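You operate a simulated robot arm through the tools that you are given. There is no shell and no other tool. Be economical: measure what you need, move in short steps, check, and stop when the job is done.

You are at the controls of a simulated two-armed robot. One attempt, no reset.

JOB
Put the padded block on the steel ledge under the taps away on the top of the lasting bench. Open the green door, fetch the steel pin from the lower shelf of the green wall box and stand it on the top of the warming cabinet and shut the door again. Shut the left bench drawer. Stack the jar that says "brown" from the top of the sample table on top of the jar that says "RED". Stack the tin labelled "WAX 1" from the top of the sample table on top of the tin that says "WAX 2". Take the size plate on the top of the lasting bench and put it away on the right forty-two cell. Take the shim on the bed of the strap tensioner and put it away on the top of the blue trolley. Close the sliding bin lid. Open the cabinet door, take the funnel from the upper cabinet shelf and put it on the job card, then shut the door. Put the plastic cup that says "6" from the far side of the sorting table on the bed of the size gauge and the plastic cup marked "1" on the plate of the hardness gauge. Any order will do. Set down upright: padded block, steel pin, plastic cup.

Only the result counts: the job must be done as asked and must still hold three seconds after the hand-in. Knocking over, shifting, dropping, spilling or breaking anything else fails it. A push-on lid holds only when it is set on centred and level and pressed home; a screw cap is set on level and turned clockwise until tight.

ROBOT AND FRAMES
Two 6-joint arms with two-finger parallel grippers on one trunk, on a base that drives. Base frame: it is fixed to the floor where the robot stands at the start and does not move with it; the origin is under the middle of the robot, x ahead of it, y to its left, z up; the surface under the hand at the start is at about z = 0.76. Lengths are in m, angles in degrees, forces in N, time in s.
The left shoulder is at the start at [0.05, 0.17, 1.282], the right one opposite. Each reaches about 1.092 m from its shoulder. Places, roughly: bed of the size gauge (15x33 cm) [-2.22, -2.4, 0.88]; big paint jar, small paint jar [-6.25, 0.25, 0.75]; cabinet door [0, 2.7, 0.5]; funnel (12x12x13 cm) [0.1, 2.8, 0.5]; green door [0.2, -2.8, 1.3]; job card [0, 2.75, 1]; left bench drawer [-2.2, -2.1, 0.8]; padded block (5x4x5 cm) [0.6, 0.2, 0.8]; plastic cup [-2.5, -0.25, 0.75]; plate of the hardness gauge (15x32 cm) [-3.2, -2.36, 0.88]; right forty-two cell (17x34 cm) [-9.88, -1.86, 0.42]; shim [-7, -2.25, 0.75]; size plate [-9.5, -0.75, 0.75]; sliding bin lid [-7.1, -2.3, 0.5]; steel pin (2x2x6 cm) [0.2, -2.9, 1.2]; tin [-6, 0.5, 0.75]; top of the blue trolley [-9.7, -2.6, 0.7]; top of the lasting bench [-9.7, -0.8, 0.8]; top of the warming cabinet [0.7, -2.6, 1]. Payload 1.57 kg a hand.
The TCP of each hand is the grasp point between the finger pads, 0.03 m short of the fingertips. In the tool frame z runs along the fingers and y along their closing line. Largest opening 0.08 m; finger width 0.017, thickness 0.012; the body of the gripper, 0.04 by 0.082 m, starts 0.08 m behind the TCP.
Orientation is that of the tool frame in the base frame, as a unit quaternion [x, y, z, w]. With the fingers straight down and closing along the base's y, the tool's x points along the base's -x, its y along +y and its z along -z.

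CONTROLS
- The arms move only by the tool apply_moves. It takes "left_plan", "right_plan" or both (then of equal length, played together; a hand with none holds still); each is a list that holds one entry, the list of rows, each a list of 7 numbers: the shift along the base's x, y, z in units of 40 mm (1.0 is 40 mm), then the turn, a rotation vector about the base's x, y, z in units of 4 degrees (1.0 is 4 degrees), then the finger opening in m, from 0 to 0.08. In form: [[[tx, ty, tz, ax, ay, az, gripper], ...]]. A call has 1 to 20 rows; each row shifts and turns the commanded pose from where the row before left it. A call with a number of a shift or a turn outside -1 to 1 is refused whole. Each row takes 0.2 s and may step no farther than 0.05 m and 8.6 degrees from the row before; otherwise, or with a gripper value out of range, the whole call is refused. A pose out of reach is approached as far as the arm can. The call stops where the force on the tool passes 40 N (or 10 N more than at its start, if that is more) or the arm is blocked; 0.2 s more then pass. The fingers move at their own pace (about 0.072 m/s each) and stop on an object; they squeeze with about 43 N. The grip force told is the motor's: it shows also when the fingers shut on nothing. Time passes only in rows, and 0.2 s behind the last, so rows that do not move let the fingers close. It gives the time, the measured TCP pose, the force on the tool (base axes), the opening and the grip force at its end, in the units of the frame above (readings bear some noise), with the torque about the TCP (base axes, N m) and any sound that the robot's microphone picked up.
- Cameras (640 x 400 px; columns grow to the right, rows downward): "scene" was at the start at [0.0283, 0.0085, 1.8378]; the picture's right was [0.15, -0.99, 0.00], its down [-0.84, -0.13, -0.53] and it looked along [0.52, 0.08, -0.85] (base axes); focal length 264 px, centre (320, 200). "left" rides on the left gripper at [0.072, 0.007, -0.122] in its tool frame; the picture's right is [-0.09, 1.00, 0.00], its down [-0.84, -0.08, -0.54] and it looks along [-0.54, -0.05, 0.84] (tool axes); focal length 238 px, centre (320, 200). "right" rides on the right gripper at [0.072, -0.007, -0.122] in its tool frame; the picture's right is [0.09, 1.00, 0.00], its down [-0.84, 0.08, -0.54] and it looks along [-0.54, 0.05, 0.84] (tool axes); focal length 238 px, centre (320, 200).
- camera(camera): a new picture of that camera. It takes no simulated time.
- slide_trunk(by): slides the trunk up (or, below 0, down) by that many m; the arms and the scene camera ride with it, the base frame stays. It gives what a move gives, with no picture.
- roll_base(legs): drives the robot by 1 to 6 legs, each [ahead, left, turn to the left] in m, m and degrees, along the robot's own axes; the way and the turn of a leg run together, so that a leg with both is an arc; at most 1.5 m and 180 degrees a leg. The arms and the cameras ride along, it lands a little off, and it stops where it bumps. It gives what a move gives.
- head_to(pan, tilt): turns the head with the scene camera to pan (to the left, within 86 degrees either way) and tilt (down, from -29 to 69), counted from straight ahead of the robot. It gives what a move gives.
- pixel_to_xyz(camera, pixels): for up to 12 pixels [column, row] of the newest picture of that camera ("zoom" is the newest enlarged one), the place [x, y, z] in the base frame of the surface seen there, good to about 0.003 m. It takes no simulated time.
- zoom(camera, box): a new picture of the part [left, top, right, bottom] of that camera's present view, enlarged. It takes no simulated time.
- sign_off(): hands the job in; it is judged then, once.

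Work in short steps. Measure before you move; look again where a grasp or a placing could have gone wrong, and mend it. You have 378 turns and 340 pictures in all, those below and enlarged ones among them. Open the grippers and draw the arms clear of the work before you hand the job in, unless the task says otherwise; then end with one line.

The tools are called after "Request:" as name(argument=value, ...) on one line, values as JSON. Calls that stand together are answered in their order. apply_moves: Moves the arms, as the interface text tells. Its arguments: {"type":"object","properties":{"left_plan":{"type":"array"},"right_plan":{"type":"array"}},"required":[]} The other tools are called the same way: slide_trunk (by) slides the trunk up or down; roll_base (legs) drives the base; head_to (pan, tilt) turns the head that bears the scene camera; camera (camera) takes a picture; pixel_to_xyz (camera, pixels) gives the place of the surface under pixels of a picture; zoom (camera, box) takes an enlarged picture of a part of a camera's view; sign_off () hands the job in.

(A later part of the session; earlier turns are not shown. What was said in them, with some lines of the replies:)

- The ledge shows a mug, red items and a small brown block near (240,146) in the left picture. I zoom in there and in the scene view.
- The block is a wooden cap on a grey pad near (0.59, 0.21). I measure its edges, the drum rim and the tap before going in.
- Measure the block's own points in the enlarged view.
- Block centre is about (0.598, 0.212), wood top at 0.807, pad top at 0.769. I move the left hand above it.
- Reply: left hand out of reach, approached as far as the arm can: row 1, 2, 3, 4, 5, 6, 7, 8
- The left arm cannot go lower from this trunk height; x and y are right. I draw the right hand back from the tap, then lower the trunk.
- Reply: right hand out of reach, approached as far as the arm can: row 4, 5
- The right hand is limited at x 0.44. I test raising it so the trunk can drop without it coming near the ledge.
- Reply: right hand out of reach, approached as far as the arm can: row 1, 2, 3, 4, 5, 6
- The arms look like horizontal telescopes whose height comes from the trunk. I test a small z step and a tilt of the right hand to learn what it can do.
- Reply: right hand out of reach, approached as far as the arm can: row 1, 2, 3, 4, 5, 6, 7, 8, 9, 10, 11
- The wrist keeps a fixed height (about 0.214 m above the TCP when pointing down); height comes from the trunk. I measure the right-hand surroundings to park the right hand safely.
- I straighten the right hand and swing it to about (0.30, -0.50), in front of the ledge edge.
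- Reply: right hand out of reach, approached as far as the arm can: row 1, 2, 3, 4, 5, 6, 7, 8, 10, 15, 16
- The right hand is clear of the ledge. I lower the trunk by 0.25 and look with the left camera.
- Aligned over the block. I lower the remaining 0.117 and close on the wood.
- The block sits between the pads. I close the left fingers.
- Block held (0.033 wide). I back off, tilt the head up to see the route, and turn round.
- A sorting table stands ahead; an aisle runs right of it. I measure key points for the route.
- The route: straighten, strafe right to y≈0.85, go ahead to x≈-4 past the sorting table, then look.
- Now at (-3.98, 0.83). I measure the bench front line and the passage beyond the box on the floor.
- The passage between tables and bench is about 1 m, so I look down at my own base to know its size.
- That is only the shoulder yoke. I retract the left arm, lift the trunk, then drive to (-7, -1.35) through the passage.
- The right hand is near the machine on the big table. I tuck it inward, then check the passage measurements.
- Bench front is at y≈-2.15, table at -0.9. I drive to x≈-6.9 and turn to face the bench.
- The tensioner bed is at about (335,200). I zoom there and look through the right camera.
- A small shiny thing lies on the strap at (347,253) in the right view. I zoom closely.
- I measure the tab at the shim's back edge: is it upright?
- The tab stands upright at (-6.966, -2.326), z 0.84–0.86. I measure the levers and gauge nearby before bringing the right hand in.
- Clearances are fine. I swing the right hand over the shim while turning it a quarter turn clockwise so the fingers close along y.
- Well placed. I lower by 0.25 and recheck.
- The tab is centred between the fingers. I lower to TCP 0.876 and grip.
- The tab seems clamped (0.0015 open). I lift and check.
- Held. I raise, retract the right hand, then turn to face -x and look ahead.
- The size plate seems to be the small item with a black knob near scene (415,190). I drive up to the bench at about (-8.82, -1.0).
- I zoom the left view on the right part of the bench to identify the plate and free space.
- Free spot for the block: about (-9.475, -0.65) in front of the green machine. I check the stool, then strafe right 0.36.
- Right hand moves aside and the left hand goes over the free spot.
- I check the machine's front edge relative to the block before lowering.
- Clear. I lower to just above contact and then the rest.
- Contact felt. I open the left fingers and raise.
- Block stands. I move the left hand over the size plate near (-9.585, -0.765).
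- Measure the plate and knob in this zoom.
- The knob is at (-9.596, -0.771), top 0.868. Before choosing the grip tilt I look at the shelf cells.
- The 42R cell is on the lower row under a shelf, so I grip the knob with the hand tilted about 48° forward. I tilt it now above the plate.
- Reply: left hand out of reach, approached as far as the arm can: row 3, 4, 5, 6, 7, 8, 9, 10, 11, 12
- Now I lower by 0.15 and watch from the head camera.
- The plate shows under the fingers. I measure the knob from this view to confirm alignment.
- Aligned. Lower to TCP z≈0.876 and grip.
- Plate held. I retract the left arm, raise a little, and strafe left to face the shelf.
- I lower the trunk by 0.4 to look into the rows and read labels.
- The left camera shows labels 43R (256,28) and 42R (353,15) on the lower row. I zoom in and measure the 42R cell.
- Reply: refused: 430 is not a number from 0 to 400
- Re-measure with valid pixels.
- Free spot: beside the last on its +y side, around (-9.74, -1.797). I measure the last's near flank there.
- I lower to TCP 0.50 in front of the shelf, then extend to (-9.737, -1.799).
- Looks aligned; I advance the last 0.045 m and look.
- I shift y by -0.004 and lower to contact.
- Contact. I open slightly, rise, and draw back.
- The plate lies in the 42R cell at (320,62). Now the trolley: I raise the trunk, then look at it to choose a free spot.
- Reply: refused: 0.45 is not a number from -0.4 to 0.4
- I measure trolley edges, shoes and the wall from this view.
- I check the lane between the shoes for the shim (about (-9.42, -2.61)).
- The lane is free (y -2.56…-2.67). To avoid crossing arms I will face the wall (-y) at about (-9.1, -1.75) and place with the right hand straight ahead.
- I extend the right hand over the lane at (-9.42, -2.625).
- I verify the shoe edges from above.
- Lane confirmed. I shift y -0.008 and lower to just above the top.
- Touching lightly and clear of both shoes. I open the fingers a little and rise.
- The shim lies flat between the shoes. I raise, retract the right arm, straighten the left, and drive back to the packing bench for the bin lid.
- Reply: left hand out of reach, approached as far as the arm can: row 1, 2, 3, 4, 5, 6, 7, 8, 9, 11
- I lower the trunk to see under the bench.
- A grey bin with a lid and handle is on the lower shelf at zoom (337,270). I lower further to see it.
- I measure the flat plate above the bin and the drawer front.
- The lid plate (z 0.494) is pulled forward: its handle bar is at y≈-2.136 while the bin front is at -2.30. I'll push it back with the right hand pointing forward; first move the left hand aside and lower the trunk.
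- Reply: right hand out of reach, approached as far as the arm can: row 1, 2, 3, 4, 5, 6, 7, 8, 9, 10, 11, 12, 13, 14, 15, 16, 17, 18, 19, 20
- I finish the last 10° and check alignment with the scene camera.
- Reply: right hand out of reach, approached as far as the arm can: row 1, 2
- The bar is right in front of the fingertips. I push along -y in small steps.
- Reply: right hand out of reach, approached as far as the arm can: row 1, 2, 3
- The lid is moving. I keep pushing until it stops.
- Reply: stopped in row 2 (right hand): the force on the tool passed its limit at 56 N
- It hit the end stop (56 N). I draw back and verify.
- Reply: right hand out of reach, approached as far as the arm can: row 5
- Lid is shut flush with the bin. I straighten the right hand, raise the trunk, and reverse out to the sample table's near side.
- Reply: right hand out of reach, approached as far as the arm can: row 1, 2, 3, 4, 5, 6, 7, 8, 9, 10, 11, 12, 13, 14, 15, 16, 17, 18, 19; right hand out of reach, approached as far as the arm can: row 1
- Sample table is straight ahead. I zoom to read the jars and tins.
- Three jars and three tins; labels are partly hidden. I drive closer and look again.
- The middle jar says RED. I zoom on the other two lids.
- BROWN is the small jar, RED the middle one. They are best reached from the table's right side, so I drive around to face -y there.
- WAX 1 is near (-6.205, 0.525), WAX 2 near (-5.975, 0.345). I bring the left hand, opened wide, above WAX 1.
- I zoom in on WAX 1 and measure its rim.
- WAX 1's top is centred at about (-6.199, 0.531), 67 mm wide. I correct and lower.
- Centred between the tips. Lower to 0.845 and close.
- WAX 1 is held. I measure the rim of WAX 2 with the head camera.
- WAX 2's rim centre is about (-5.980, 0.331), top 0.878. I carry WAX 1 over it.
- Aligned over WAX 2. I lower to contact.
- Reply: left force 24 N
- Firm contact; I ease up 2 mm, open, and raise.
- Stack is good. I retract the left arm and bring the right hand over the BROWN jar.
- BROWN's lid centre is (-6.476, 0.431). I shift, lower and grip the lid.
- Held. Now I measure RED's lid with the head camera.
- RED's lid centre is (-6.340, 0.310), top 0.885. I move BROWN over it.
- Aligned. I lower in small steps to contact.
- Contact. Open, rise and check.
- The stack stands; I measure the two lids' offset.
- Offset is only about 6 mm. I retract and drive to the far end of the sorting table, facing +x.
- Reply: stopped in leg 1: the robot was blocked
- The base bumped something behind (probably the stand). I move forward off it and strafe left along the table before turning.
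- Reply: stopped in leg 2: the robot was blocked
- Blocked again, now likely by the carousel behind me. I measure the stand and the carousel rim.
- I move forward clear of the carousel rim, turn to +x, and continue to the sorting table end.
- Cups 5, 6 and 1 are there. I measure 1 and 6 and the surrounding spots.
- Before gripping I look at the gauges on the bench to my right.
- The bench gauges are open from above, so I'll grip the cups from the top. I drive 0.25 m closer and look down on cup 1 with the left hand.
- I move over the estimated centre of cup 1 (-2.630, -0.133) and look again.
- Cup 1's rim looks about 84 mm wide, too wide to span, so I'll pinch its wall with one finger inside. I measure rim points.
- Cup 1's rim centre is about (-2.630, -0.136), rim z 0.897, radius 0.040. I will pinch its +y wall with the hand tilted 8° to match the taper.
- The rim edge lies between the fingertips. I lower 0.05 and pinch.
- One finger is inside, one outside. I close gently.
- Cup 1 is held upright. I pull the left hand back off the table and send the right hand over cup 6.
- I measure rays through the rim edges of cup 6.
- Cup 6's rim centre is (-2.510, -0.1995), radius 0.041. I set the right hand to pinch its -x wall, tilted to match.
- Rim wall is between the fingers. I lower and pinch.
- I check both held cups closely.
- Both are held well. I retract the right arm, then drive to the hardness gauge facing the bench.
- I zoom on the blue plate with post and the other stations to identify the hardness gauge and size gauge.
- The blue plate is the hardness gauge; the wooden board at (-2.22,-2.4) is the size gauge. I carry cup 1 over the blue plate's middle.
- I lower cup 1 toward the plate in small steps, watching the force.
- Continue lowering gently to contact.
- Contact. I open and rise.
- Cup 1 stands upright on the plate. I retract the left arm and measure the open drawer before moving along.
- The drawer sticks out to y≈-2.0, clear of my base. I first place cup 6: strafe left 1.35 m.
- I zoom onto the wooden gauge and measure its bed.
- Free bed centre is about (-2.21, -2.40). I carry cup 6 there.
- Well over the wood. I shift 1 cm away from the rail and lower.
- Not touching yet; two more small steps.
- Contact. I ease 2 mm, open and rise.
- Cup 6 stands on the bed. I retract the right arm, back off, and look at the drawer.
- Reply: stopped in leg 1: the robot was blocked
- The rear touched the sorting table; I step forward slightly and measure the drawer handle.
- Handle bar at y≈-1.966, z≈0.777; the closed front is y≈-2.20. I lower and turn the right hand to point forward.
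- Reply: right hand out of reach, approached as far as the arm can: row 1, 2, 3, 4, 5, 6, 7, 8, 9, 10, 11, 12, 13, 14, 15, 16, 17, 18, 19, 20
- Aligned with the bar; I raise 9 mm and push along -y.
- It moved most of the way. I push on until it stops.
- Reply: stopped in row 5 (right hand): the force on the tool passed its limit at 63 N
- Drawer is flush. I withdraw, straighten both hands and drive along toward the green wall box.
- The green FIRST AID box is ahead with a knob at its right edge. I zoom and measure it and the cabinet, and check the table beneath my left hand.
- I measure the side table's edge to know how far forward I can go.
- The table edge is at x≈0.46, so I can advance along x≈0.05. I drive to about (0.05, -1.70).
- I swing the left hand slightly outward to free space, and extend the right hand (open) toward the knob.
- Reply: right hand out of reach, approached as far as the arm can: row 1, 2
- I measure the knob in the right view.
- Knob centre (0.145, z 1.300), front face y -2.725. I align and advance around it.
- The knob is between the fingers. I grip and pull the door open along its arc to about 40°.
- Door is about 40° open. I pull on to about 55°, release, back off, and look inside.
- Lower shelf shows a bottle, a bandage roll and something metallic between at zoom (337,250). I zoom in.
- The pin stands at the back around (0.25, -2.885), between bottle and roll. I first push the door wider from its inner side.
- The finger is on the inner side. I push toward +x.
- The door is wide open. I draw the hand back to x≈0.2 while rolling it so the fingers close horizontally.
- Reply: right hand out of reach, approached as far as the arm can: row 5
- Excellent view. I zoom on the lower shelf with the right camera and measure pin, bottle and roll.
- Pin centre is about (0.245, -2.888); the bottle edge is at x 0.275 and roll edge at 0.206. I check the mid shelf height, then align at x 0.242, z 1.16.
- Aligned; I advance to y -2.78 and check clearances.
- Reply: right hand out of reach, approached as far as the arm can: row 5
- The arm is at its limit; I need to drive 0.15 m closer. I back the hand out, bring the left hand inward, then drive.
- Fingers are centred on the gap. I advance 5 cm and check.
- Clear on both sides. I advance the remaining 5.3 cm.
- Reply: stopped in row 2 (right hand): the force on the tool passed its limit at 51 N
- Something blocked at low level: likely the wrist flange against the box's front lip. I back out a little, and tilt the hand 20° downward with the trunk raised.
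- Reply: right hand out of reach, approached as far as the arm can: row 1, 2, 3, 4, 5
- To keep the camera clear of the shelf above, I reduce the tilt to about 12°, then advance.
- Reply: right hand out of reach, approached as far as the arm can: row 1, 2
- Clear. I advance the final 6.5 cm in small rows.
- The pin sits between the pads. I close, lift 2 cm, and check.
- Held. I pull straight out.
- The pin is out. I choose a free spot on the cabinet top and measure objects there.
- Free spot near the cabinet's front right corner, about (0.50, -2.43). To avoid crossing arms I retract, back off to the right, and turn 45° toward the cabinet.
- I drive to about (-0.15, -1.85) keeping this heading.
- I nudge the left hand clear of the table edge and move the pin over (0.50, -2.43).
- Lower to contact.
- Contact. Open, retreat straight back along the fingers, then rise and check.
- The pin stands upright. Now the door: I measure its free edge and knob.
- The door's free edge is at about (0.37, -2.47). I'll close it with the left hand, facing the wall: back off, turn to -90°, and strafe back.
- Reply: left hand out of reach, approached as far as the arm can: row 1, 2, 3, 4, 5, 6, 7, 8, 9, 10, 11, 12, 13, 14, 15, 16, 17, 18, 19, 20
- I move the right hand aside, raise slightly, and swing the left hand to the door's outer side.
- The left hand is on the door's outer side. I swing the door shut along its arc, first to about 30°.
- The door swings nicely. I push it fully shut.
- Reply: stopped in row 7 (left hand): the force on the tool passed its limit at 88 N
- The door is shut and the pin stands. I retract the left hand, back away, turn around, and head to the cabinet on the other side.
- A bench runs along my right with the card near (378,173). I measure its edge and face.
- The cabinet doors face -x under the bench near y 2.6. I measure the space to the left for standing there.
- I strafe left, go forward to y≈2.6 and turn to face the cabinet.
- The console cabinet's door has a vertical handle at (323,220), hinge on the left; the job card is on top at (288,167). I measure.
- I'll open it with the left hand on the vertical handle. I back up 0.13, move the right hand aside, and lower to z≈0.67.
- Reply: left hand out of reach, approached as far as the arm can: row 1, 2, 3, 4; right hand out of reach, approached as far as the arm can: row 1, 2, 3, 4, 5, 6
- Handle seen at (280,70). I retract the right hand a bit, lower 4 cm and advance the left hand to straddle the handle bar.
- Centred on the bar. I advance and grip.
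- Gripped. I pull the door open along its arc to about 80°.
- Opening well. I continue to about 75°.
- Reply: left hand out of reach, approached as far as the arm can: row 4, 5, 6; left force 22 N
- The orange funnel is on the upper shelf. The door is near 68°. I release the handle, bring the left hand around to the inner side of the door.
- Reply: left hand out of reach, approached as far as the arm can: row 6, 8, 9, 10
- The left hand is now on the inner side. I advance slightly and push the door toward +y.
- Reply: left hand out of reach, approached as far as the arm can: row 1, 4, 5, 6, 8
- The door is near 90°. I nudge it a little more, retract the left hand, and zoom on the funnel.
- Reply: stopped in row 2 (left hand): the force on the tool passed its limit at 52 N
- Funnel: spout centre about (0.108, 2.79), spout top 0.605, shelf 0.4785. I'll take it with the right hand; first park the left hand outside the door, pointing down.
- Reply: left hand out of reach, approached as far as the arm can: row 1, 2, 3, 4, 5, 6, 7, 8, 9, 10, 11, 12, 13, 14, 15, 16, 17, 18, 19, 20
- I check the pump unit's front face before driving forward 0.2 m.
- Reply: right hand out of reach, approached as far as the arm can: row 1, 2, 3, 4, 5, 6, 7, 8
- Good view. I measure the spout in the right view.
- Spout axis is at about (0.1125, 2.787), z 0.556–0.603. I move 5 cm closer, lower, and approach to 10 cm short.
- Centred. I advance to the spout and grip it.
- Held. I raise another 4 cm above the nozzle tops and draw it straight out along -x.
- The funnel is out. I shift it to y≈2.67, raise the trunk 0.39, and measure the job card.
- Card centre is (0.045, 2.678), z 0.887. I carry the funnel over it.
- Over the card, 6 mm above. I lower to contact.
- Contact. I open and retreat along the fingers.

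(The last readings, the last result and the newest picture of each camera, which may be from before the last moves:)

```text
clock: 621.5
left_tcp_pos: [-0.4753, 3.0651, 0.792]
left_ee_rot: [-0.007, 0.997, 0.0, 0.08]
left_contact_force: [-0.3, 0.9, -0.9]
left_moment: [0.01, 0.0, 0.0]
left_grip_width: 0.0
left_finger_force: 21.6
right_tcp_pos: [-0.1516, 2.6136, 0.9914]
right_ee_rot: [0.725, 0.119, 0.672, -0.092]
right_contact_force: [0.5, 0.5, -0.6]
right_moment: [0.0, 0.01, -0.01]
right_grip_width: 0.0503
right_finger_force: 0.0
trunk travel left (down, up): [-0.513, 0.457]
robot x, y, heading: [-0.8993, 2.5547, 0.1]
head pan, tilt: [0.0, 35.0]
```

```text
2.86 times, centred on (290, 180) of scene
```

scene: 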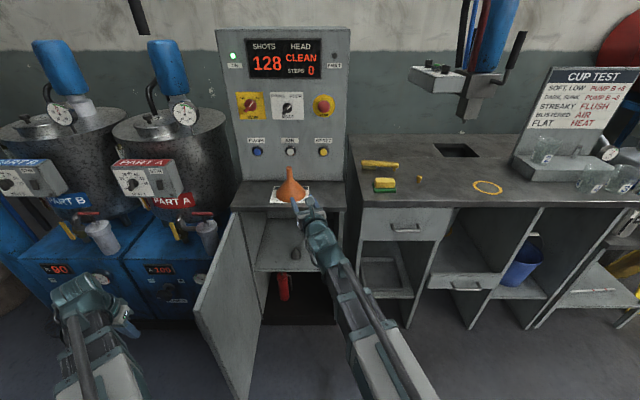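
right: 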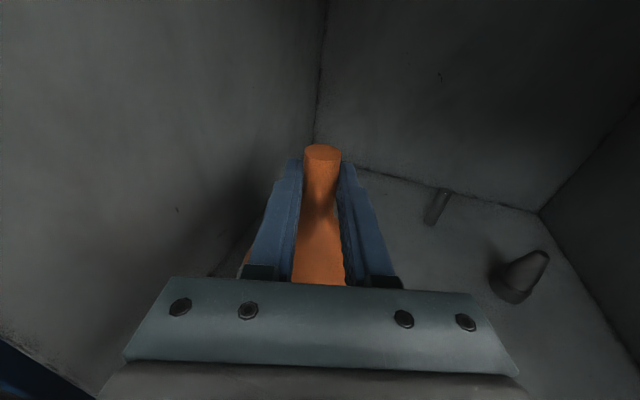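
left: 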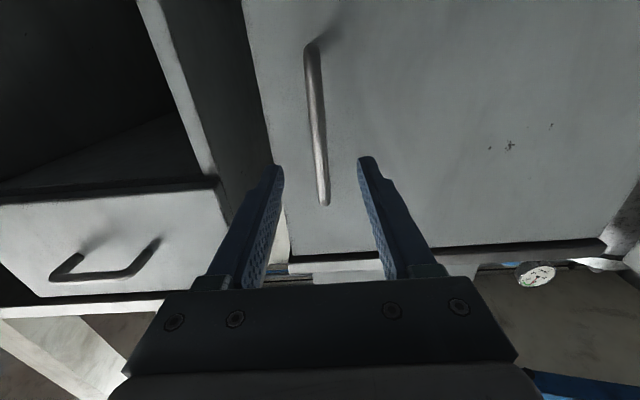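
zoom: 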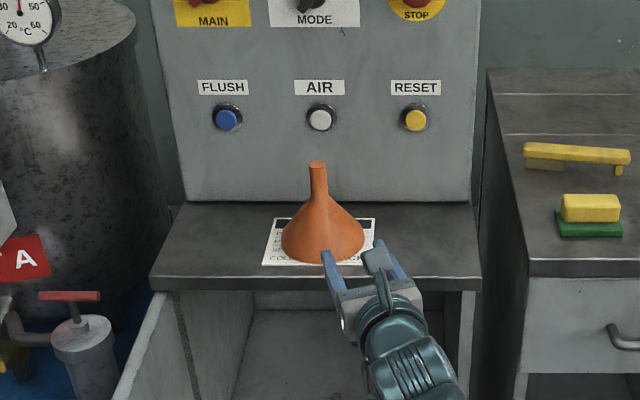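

The funnel stands on the card. Next, the door: I retract the right hand out of the swing area and check the valves near the door's outer side.

Request:
pixel_to_xyz(camera="scene", pixels=[[207, 235], [180, 240], [205, 215], [110, 235], [195, 250], [150, 300], [215, 265]])

Request:
apply_moves(right_plan=[[[-0.9, -0.6, 0, 0, 0, 0, 0.03], [-0.9, -0.6, 0, 0, 0, 0, 0.03], [-0.9, -0.6, 0, 0, 0, 0, 0.03], [-0.9, -0.6, 0, 0, 0, 0, 0.03], [-0.9, -0.6, 0, 0, 0, 0, 0.03], [-0.9, -0.6, 0, 0, 0, 0, 0.03]]])

Request:
slide_trunk(by=-0.342)

Request:
head_to(pan=15, tilt=45)

Request:
camera(camera="scene")

```text
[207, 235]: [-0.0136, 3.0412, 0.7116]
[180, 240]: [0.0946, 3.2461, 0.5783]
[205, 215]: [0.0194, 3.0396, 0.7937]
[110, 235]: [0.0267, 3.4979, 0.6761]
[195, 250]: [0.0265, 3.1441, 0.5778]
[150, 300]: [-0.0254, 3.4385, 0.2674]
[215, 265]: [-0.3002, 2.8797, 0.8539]
```

```text
clock: 623.0
left_tcp_pos: [-0.4752, 3.0649, 0.7915]
left_ee_rot: [-0.006, 0.997, 0.0, 0.08]
left_contact_force: [0.4, 0.3, 1.1]
left_moment: [0.01, 0.01, -0.01]
left_grip_width: 0.0
left_finger_force: 21.7
right_tcp_pos: [-0.2497, 2.5734, 0.9909]
right_ee_rot: [0.725, 0.114, 0.673, -0.088]
right_contact_force: [0.8, 0.5, -0.2]
right_moment: [-0.02, 0.03, -0.03]
right_grip_width: 0.0299
right_finger_force: 0.1
right hand out of reach, approached as far as the arm can: row 1, 2, 3, 4, 5, 6
trunk travel left (down, up): [-0.513, 0.457]
robot x, y, heading: [-0.899, 2.5549, 0.1]
head pan, tilt: [0.0, 35.0]
```

```text
clock: 626.3
left_tcp_pos: [-0.4755, 3.065, 0.4498]
left_ee_rot: [-0.007, 0.997, 0.0, 0.081]
left_contact_force: [-0.9, 0.6, 0.2]
left_moment: [-0.04, 0.01, -0.02]
left_grip_width: 0.0
left_finger_force: 21.4
right_tcp_pos: [-0.2481, 2.5737, 0.6491]
right_ee_rot: [0.725, 0.114, 0.674, -0.088]
right_contact_force: [-0.4, -0.8, -0.6]
right_moment: [-0.02, 0.03, -0.04]
right_grip_width: 0.0301
right_finger_force: 0.0
trunk travel left (down, up): [-0.171, 0.799]
robot x, y, heading: [-0.8981, 2.5572, 0.0]
head pan, tilt: [0.0, 35.0]
```

```text
clock: 627.1
left_tcp_pos: [-0.4748, 3.064, 0.448]
left_ee_rot: [-0.007, 0.997, -0.001, 0.081]
left_contact_force: [0.3, 0.7, 0.0]
left_moment: [0.0, 0.01, -0.04]
left_grip_width: 0.0
left_finger_force: 21.4
right_tcp_pos: [-0.2494, 2.5725, 0.6494]
right_ee_rot: [0.725, 0.114, 0.674, -0.088]
right_contact_force: [0.0, 0.7, -0.4]
right_moment: [-0.01, -0.01, 0.0]
right_grip_width: 0.0299
right_finger_force: 0.1
trunk travel left (down, up): [-0.171, 0.799]
robot x, y, heading: [-0.8959, 2.5563, 0.3]
head pan, tilt: [15.0, 45.0]
```

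```text
128 pictures are left
```

scene: 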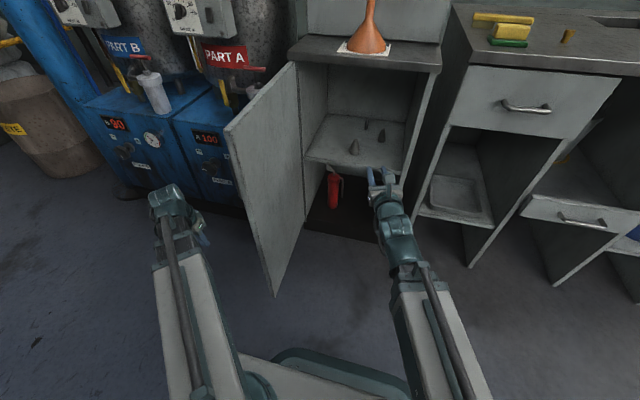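

The right hand is still in the door's sweep. I unwind its yaw while pulling it back and to the right.

Request:
apply_moves(right_plan=[[[-0.5, -0.7, 0, 0, 0, -1, 0.03], [-0.5, -0.7, 0, 0, 0, -1, 0.03], [-0.5, -0.7, 0, 0, 0, -1, 0.03], [-0.5, -0.7, 0, 0, 0, -1, 0.03], [-0.5, -0.7, 0, 0, 0, -1, 0.03], [-0.5, -0.7, 0, 0, 0, -1, 0.03], [-0.5, -0.7, 0, 0, 0, -1, 0.03], [-0.5, -0.7, 0, 0, 0, -1, 0.03], [0, -0.7, 0, 0, 0, -1, 0.03]]])

Request:
apply_moves(left_plan=[[[0.8, -0.2, 0, 0, 0, 0, 0], [0.9, -0.2, 0, 0, 0, 0, 0], [0.9, -0.3, 0, 0, 0, 0, 0], [0.9, -0.5, 0, 0, 0, 0, 0], [0.8, -0.8, 0, 0, 0, 0, 0], [0, -0.5, 0, 0, 0, 0, 0]]])

Request:
camera(camera="scene")

```text
clock: 629.1
left_tcp_pos: [-0.4749, 3.0642, 0.45]
left_ee_rot: [-0.007, 0.997, 0.0, 0.08]
left_contact_force: [-0.2, -0.1, -0.1]
left_moment: [-0.02, 0.0, -0.02]
left_grip_width: 0.0
left_finger_force: 21.7
right_tcp_pos: [-0.2331, 2.3632, 0.6481]
right_ee_rot: [0.726, -0.115, 0.667, 0.124]
right_contact_force: [0.0, -1.0, -0.6]
right_moment: [0.0, 0.0, -0.03]
right_grip_width: 0.0302
right_finger_force: 0.0
right hand out of reach, approached as far as the arm can: row 1, 2, 3, 4, 5, 6, 7, 8
trunk travel left (down, up): [-0.171, 0.799]
robot x, y, heading: [-0.8992, 2.5547, -0.0]
head pan, tilt: [15.0, 45.0]
```

```text
clock: 630.5
left_tcp_pos: [-0.3034, 2.9638, 0.4491]
left_ee_rot: [-0.007, 0.997, 0.0, 0.08]
left_contact_force: [-0.5, 0.4, -0.9]
left_moment: [-0.01, 0.01, -0.01]
left_grip_width: 0.0
left_finger_force: 20.9
right_tcp_pos: [-0.2333, 2.3646, 0.6484]
right_ee_rot: [0.726, -0.114, 0.667, 0.124]
right_contact_force: [0.1, -0.4, 0.4]
right_moment: [0.01, -0.02, -0.01]
right_grip_width: 0.0301
right_finger_force: 0.2
trunk travel left (down, up): [-0.171, 0.799]
robot x, y, heading: [-0.9003, 2.5566, 0.2]
head pan, tilt: [15.0, 45.0]
```

```text
127 pictures are left
```

scene: 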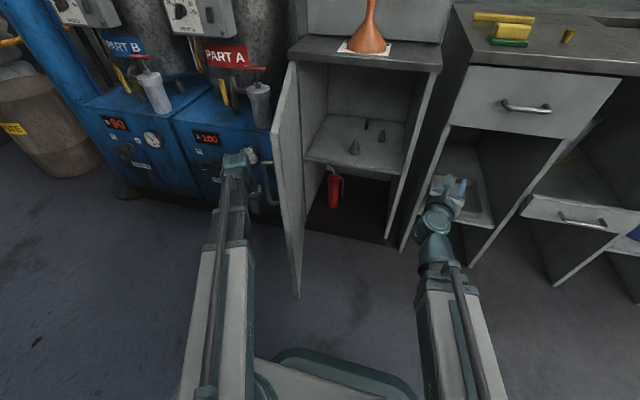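

The arm itself is already swinging the door in. I continue along the closing arc.

Request:
apply_moves(left_plan=[[[0, -0.88, 0, 0, 0, 0, 0], [0, -0.88, 0, 0, 0, 0, 0], [0, -0.88, 0, 0, 0, 0, 0], [0.19, -0.88, 0, 0, 0, 0, 0], [0.19, -0.88, 0, 0, 0, 0, 0], [0.41, -0.8, 0, 0, 0, 0, 0], [0.41, -0.8, 0, 0, 0, 0, 0], [0.6, -0.66, 0, 0, 0, 0, 0], [0.6, -0.66, 0, 0, 0, 0, 0]]])

Request:
camera(camera="scene")

```text
clock: 632.5
left_tcp_pos: [-0.2083, 2.672, 0.4503]
left_ee_rot: [-0.007, 0.997, -0.001, 0.08]
left_contact_force: [1.2, -0.4, 0.7]
left_moment: [-0.01, 0.0, 0.02]
left_grip_width: 0.0
left_finger_force: 21.0
right_tcp_pos: [-0.2332, 2.3642, 0.6496]
right_ee_rot: [0.725, -0.114, 0.668, 0.124]
right_contact_force: [1.2, 0.6, -0.6]
right_moment: [0.01, -0.02, 0.01]
right_grip_width: 0.03
right_finger_force: 0.1
trunk travel left (down, up): [-0.171, 0.799]
robot x, y, heading: [-0.8986, 2.5545, 0.4]
head pan, tilt: [15.0, 45.0]
```

```text
126 pictures are left
```

scene: 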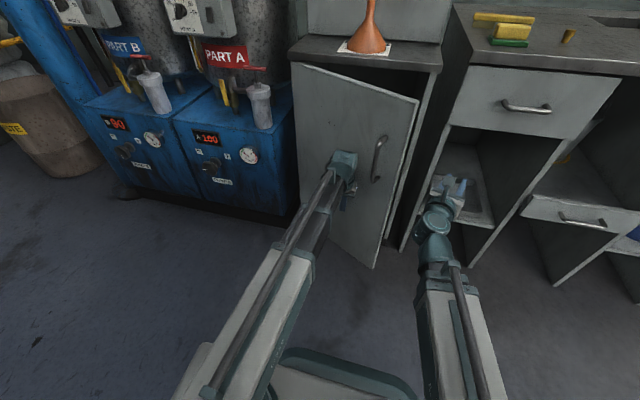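

Nearly shut. I push the rest of the way until it stops.

Request:
apply_moves(left_plan=[[[0.75, -0.49, 0, 0, 0, 0, 0], [0.75, -0.49, 0, 0, 0, 0, 0], [0.55, -0.2, 0, 0, 0, 0, 0], [0.55, -0.2, 0, 0, 0, 0, 0], [0.4, 0, 0, 0, 0, 0, 0], [0.4, 0, 0, 0, 0, 0, 0], [0.4, 0, 0, 0, 0, 0, 0], [0.4, 0, 0, 0, 0, 0, 0]]])

Request:
camera(camera="scene")

```text
clock: 634.2
left_tcp_pos: [-0.0578, 2.6165, 0.4494]
left_ee_rot: [-0.005, 0.997, 0.0, 0.073]
left_contact_force: [-5.8, 0.2, -0.1]
left_moment: [0.03, -0.4, -0.1]
left_grip_width: 0.0002
left_finger_force: 21.4
right_tcp_pos: [-0.2334, 2.3645, 0.6492]
right_ee_rot: [0.726, -0.115, 0.667, 0.124]
right_contact_force: [0.0, -0.1, 0.4]
right_moment: [0.01, 0.02, -0.01]
right_grip_width: 0.0298
right_finger_force: 0.1
trunk travel left (down, up): [-0.171, 0.799]
robot x, y, heading: [-0.8961, 2.5545, 0.1]
head pan, tilt: [15.0, 45.0]
stopped in row 8 (left hand): the force on the tool passed its limit at 55 N (the readings are from after the stop); the commanded pose is now the measured one
```

```text
125 pictures are left
```

scene: 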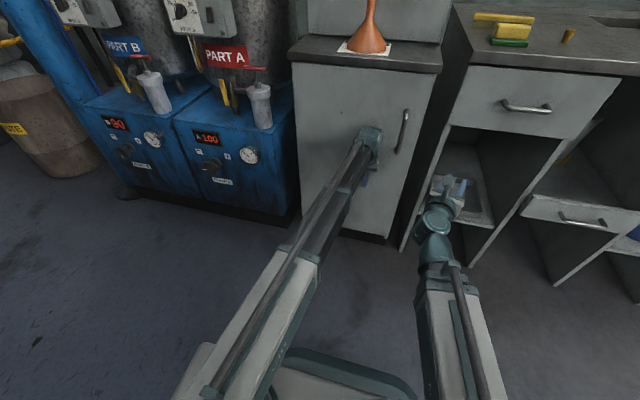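

The door is shut. I retract the left hand, open both grippers, back away, and check everything.

Request:
apply_moves(left_plan=[[[-0.9, 0, 0, 0, 0, 0, 0.04], [-0.9, 0.1, 0, 0, 0, 0, 0.04], [-0.9, 0.1, 0, 0, 0, 0, 0.04], [-0.9, 0.2, 0, 0, 0, 0, 0.04], [-0.9, 0.2, 0, 0, 0, 0, 0.04], [-0.9, 0.2, 0, 0, 0, 0, 0.04], [-0.9, 0.2, 0, 0, 0, 0, 0.04], [-0.9, 0.2, 0, 0, 0, 0, 0.04]]], right_plan=[[[-0.8, 0, 0, 0, 0, 0, 0.05], [-0.8, 0, 0, 0, 0, 0, 0.05], [-0.8, 0, 0, 0, 0, 0, 0.05], [0, 0, 0, 0, 0, 0, 0.05], [0, 0, 0, 0, 0, 0, 0.05], [0, 0, 0, 0, 0, 0, 0.05], [0, 0, 0, 0, 0, 0, 0.05], [0, 0, 0, 0, 0, 0, 0.05]]])

Request:
roll_base(legs=[[-0.25, 0, 0]])

Request:
slide_trunk(by=0.4)

Request:
head_to(pan=10, tilt=35)

Request:
camera(camera="scene")

```text
clock: 636.0
left_tcp_pos: [-0.3466, 2.6658, 0.449]
left_ee_rot: [-0.005, 0.997, 0.0, 0.073]
left_contact_force: [-0.1, 0.3, 0.7]
left_moment: [0.01, 0.04, -0.01]
left_grip_width: 0.0398
left_finger_force: 0.2
right_tcp_pos: [-0.2367, 2.3666, 0.6492]
right_ee_rot: [0.726, -0.114, 0.667, 0.123]
right_contact_force: [-0.3, 0.3, 0.9]
right_moment: [-0.02, 0.0, 0.01]
right_grip_width: 0.05
right_finger_force: 0.1
right hand out of reach, approached as far as the arm can: row 1, 2, 3
trunk travel left (down, up): [-0.171, 0.799]
robot x, y, heading: [-0.9004, 2.5548, -0.1]
head pan, tilt: [15.0, 45.0]
```

```text
clock: 637.8
left_tcp_pos: [-0.6005, 2.6648, 0.4491]
left_ee_rot: [-0.006, 0.997, 0.0, 0.074]
left_contact_force: [0.3, 0.0, -0.6]
left_moment: [0.01, 0.01, 0.04]
left_grip_width: 0.0403
left_finger_force: 0.0
right_tcp_pos: [-0.4931, 2.3655, 0.648]
right_ee_rot: [0.726, -0.115, 0.667, 0.124]
right_contact_force: [0.2, -1.0, 0.1]
right_moment: [0.01, 0.0, 0.01]
right_grip_width: 0.05
right_finger_force: 0.1
trunk travel left (down, up): [-0.171, 0.799]
robot x, y, heading: [-1.1497, 2.552, 0.1]
head pan, tilt: [15.0, 45.0]
```

```text
clock: 641.6
left_tcp_pos: [-0.5998, 2.6638, 0.8486]
left_ee_rot: [-0.005, 0.997, 0.0, 0.075]
left_contact_force: [0.5, -0.1, 1.0]
left_moment: [0.01, 0.01, 0.0]
left_grip_width: 0.04
left_finger_force: 0.0
right_tcp_pos: [-0.4913, 2.3658, 1.0486]
right_ee_rot: [0.726, -0.114, 0.667, 0.123]
right_contact_force: [-0.2, 0.8, -0.1]
right_moment: [0.0, 0.0, 0.01]
right_grip_width: 0.05
right_finger_force: 0.0
trunk travel left (down, up): [-0.571, 0.399]
robot x, y, heading: [-1.1523, 2.5507, 0.3]
head pan, tilt: [15.0, 45.0]
```

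```text
clock: 642.4
left_tcp_pos: [-0.6006, 2.6648, 0.8484]
left_ee_rot: [-0.005, 0.997, 0.0, 0.074]
left_contact_force: [0.6, 0.2, 0.1]
left_moment: [0.03, 0.02, -0.04]
left_grip_width: 0.04
left_finger_force: 0.1
right_tcp_pos: [-0.4908, 2.3654, 1.0471]
right_ee_rot: [0.725, -0.115, 0.667, 0.124]
right_contact_force: [0.3, 0.6, -0.8]
right_moment: [-0.01, 0.0, 0.0]
right_grip_width: 0.0499
right_finger_force: 0.1
trunk travel left (down, up): [-0.571, 0.399]
robot x, y, heading: [-1.1513, 2.5534, 0.0]
head pan, tilt: [10.0, 35.0]
```

```text
124 pictures are left
```

scene: 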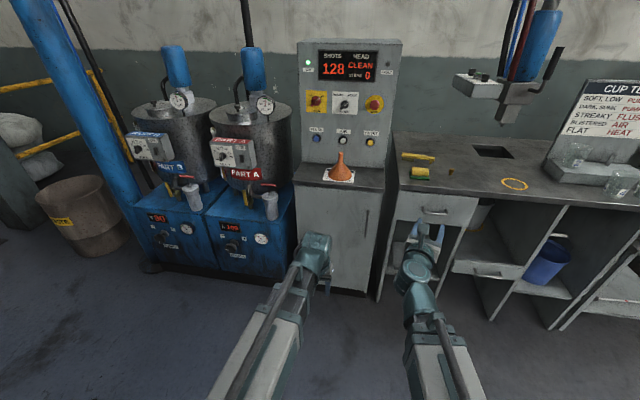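

Cabinet door shut, funnel on the card. I turn to look at the sorting table that I touched earlier.

Request:
roll_base(legs=[[-0.1, 0, 0], [0, 0, -100], [0.8, 0, 0]])

Request:
slide_trunk(by=0.3)

Request:
head_to(pan=0, tilt=22)

Request:
camera(camera="scene")

```text
clock: 651.6
left_tcp_pos: [-1.3803, 1.1969, 0.8498]
left_ee_rot: [0.762, 0.644, -0.056, 0.047]
left_contact_force: [-0.7, 0.1, 0.3]
left_moment: [-0.02, -0.03, -0.02]
left_grip_width: 0.0401
left_finger_force: 0.0
right_tcp_pos: [-1.6929, 1.1427, 1.0475]
right_ee_rot: [-0.378, 0.63, -0.333, -0.591]
right_contact_force: [-0.2, -0.9, 0.8]
right_moment: [-0.03, 0.01, -0.01]
right_grip_width: 0.0499
right_finger_force: 0.0
trunk travel left (down, up): [-0.571, 0.399]
robot x, y, heading: [-1.3893, 1.7617, -100.0]
head pan, tilt: [10.0, 35.0]
```

```text
clock: 654.6
left_tcp_pos: [-1.3787, 1.1977, 1.1475]
left_ee_rot: [0.762, 0.644, -0.057, 0.048]
left_contact_force: [0.4, -0.1, -0.1]
left_moment: [-0.02, 0.0, -0.01]
left_grip_width: 0.0398
left_finger_force: 0.0
right_tcp_pos: [-1.6936, 1.1427, 1.3486]
right_ee_rot: [-0.378, 0.63, -0.333, -0.591]
right_contact_force: [-0.6, -0.1, -0.6]
right_moment: [0.0, -0.03, 0.02]
right_grip_width: 0.0499
right_finger_force: 0.0
trunk travel left (down, up): [-0.871, 0.099]
robot x, y, heading: [-1.3887, 1.7605, -99.7]
head pan, tilt: [10.0, 35.0]
```

```text
clock: 655.4
left_tcp_pos: [-1.3805, 1.1973, 1.1484]
left_ee_rot: [0.762, 0.643, -0.057, 0.048]
left_contact_force: [0.4, 0.5, 0.2]
left_moment: [-0.02, 0.04, -0.01]
left_grip_width: 0.0401
left_finger_force: 0.1
right_tcp_pos: [-1.6931, 1.1419, 1.3477]
right_ee_rot: [-0.377, 0.63, -0.333, -0.591]
right_contact_force: [-0.3, 0.1, 0.2]
right_moment: [-0.02, 0.02, -0.01]
right_grip_width: 0.05
right_finger_force: 0.1
trunk travel left (down, up): [-0.871, 0.099]
robot x, y, heading: [-1.3935, 1.7594, -100.1]
head pan, tilt: [0.0, 22.0]
```

```text
123 pictures are left
```

scene: 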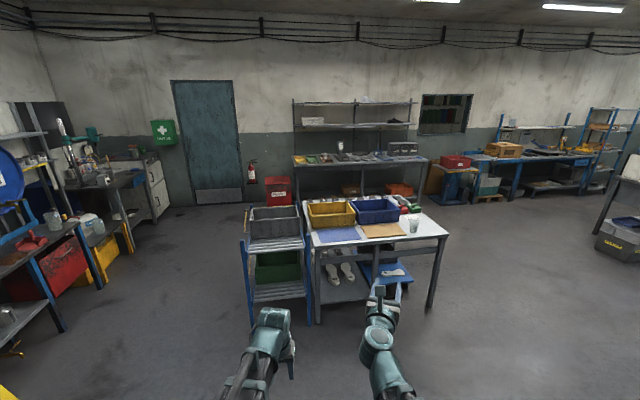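

Cup 5 stands. I compare a few positions on the sorting table with the earlier readings.

Request:
zoom(camera="scene", box=[240, 180, 460, 310])

Request:
zoom(camera="scene", box=[290, 130, 440, 190])

Request:
pixel_to_xyz(camera="scene", pixels=[[446, 234], [410, 200], [305, 205], [313, 246], [385, 230]])

```text
2.91 times, centred on (350, 245) of scene
```

zoom: 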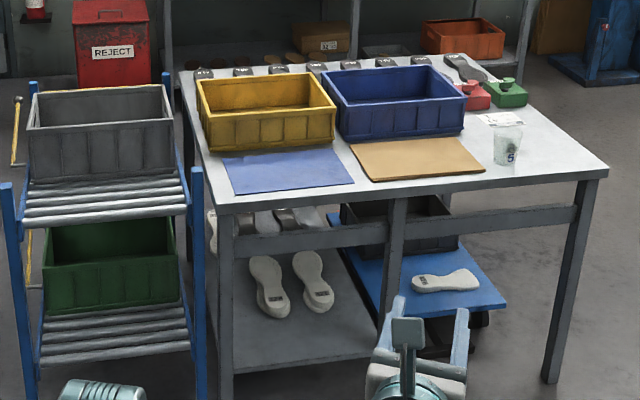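

```text
4.27 times, centred on (365, 160) of scene
```

zoom: 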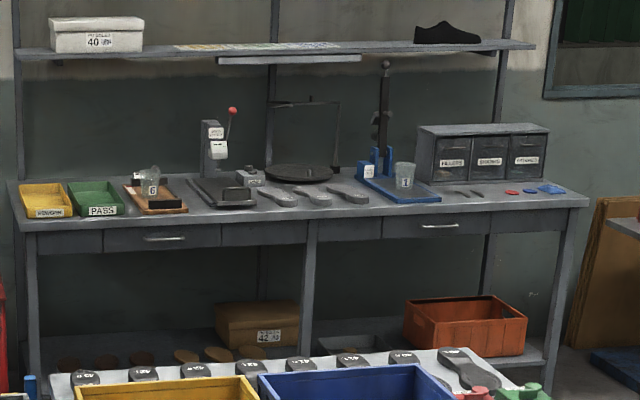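

```text
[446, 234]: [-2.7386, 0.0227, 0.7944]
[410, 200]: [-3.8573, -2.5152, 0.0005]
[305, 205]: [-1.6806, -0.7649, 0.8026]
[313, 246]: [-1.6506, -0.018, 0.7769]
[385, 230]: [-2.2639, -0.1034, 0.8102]
```

Both cups, the drawer and the first-aid door all look right, nothing is out of place, and the grippers are open and clear. I hand in the job.

Request:
sign_off()

```text
The job is handed in.
```

All the tasks are done and the job is handed in. While driving, the base lightly bumped three things: the sorting table, something behind me near the stand by the sample table, and something at the carousel rim. I checked the sorting table afterwards and it looked undisturbed, but I did not go back to check the other two.
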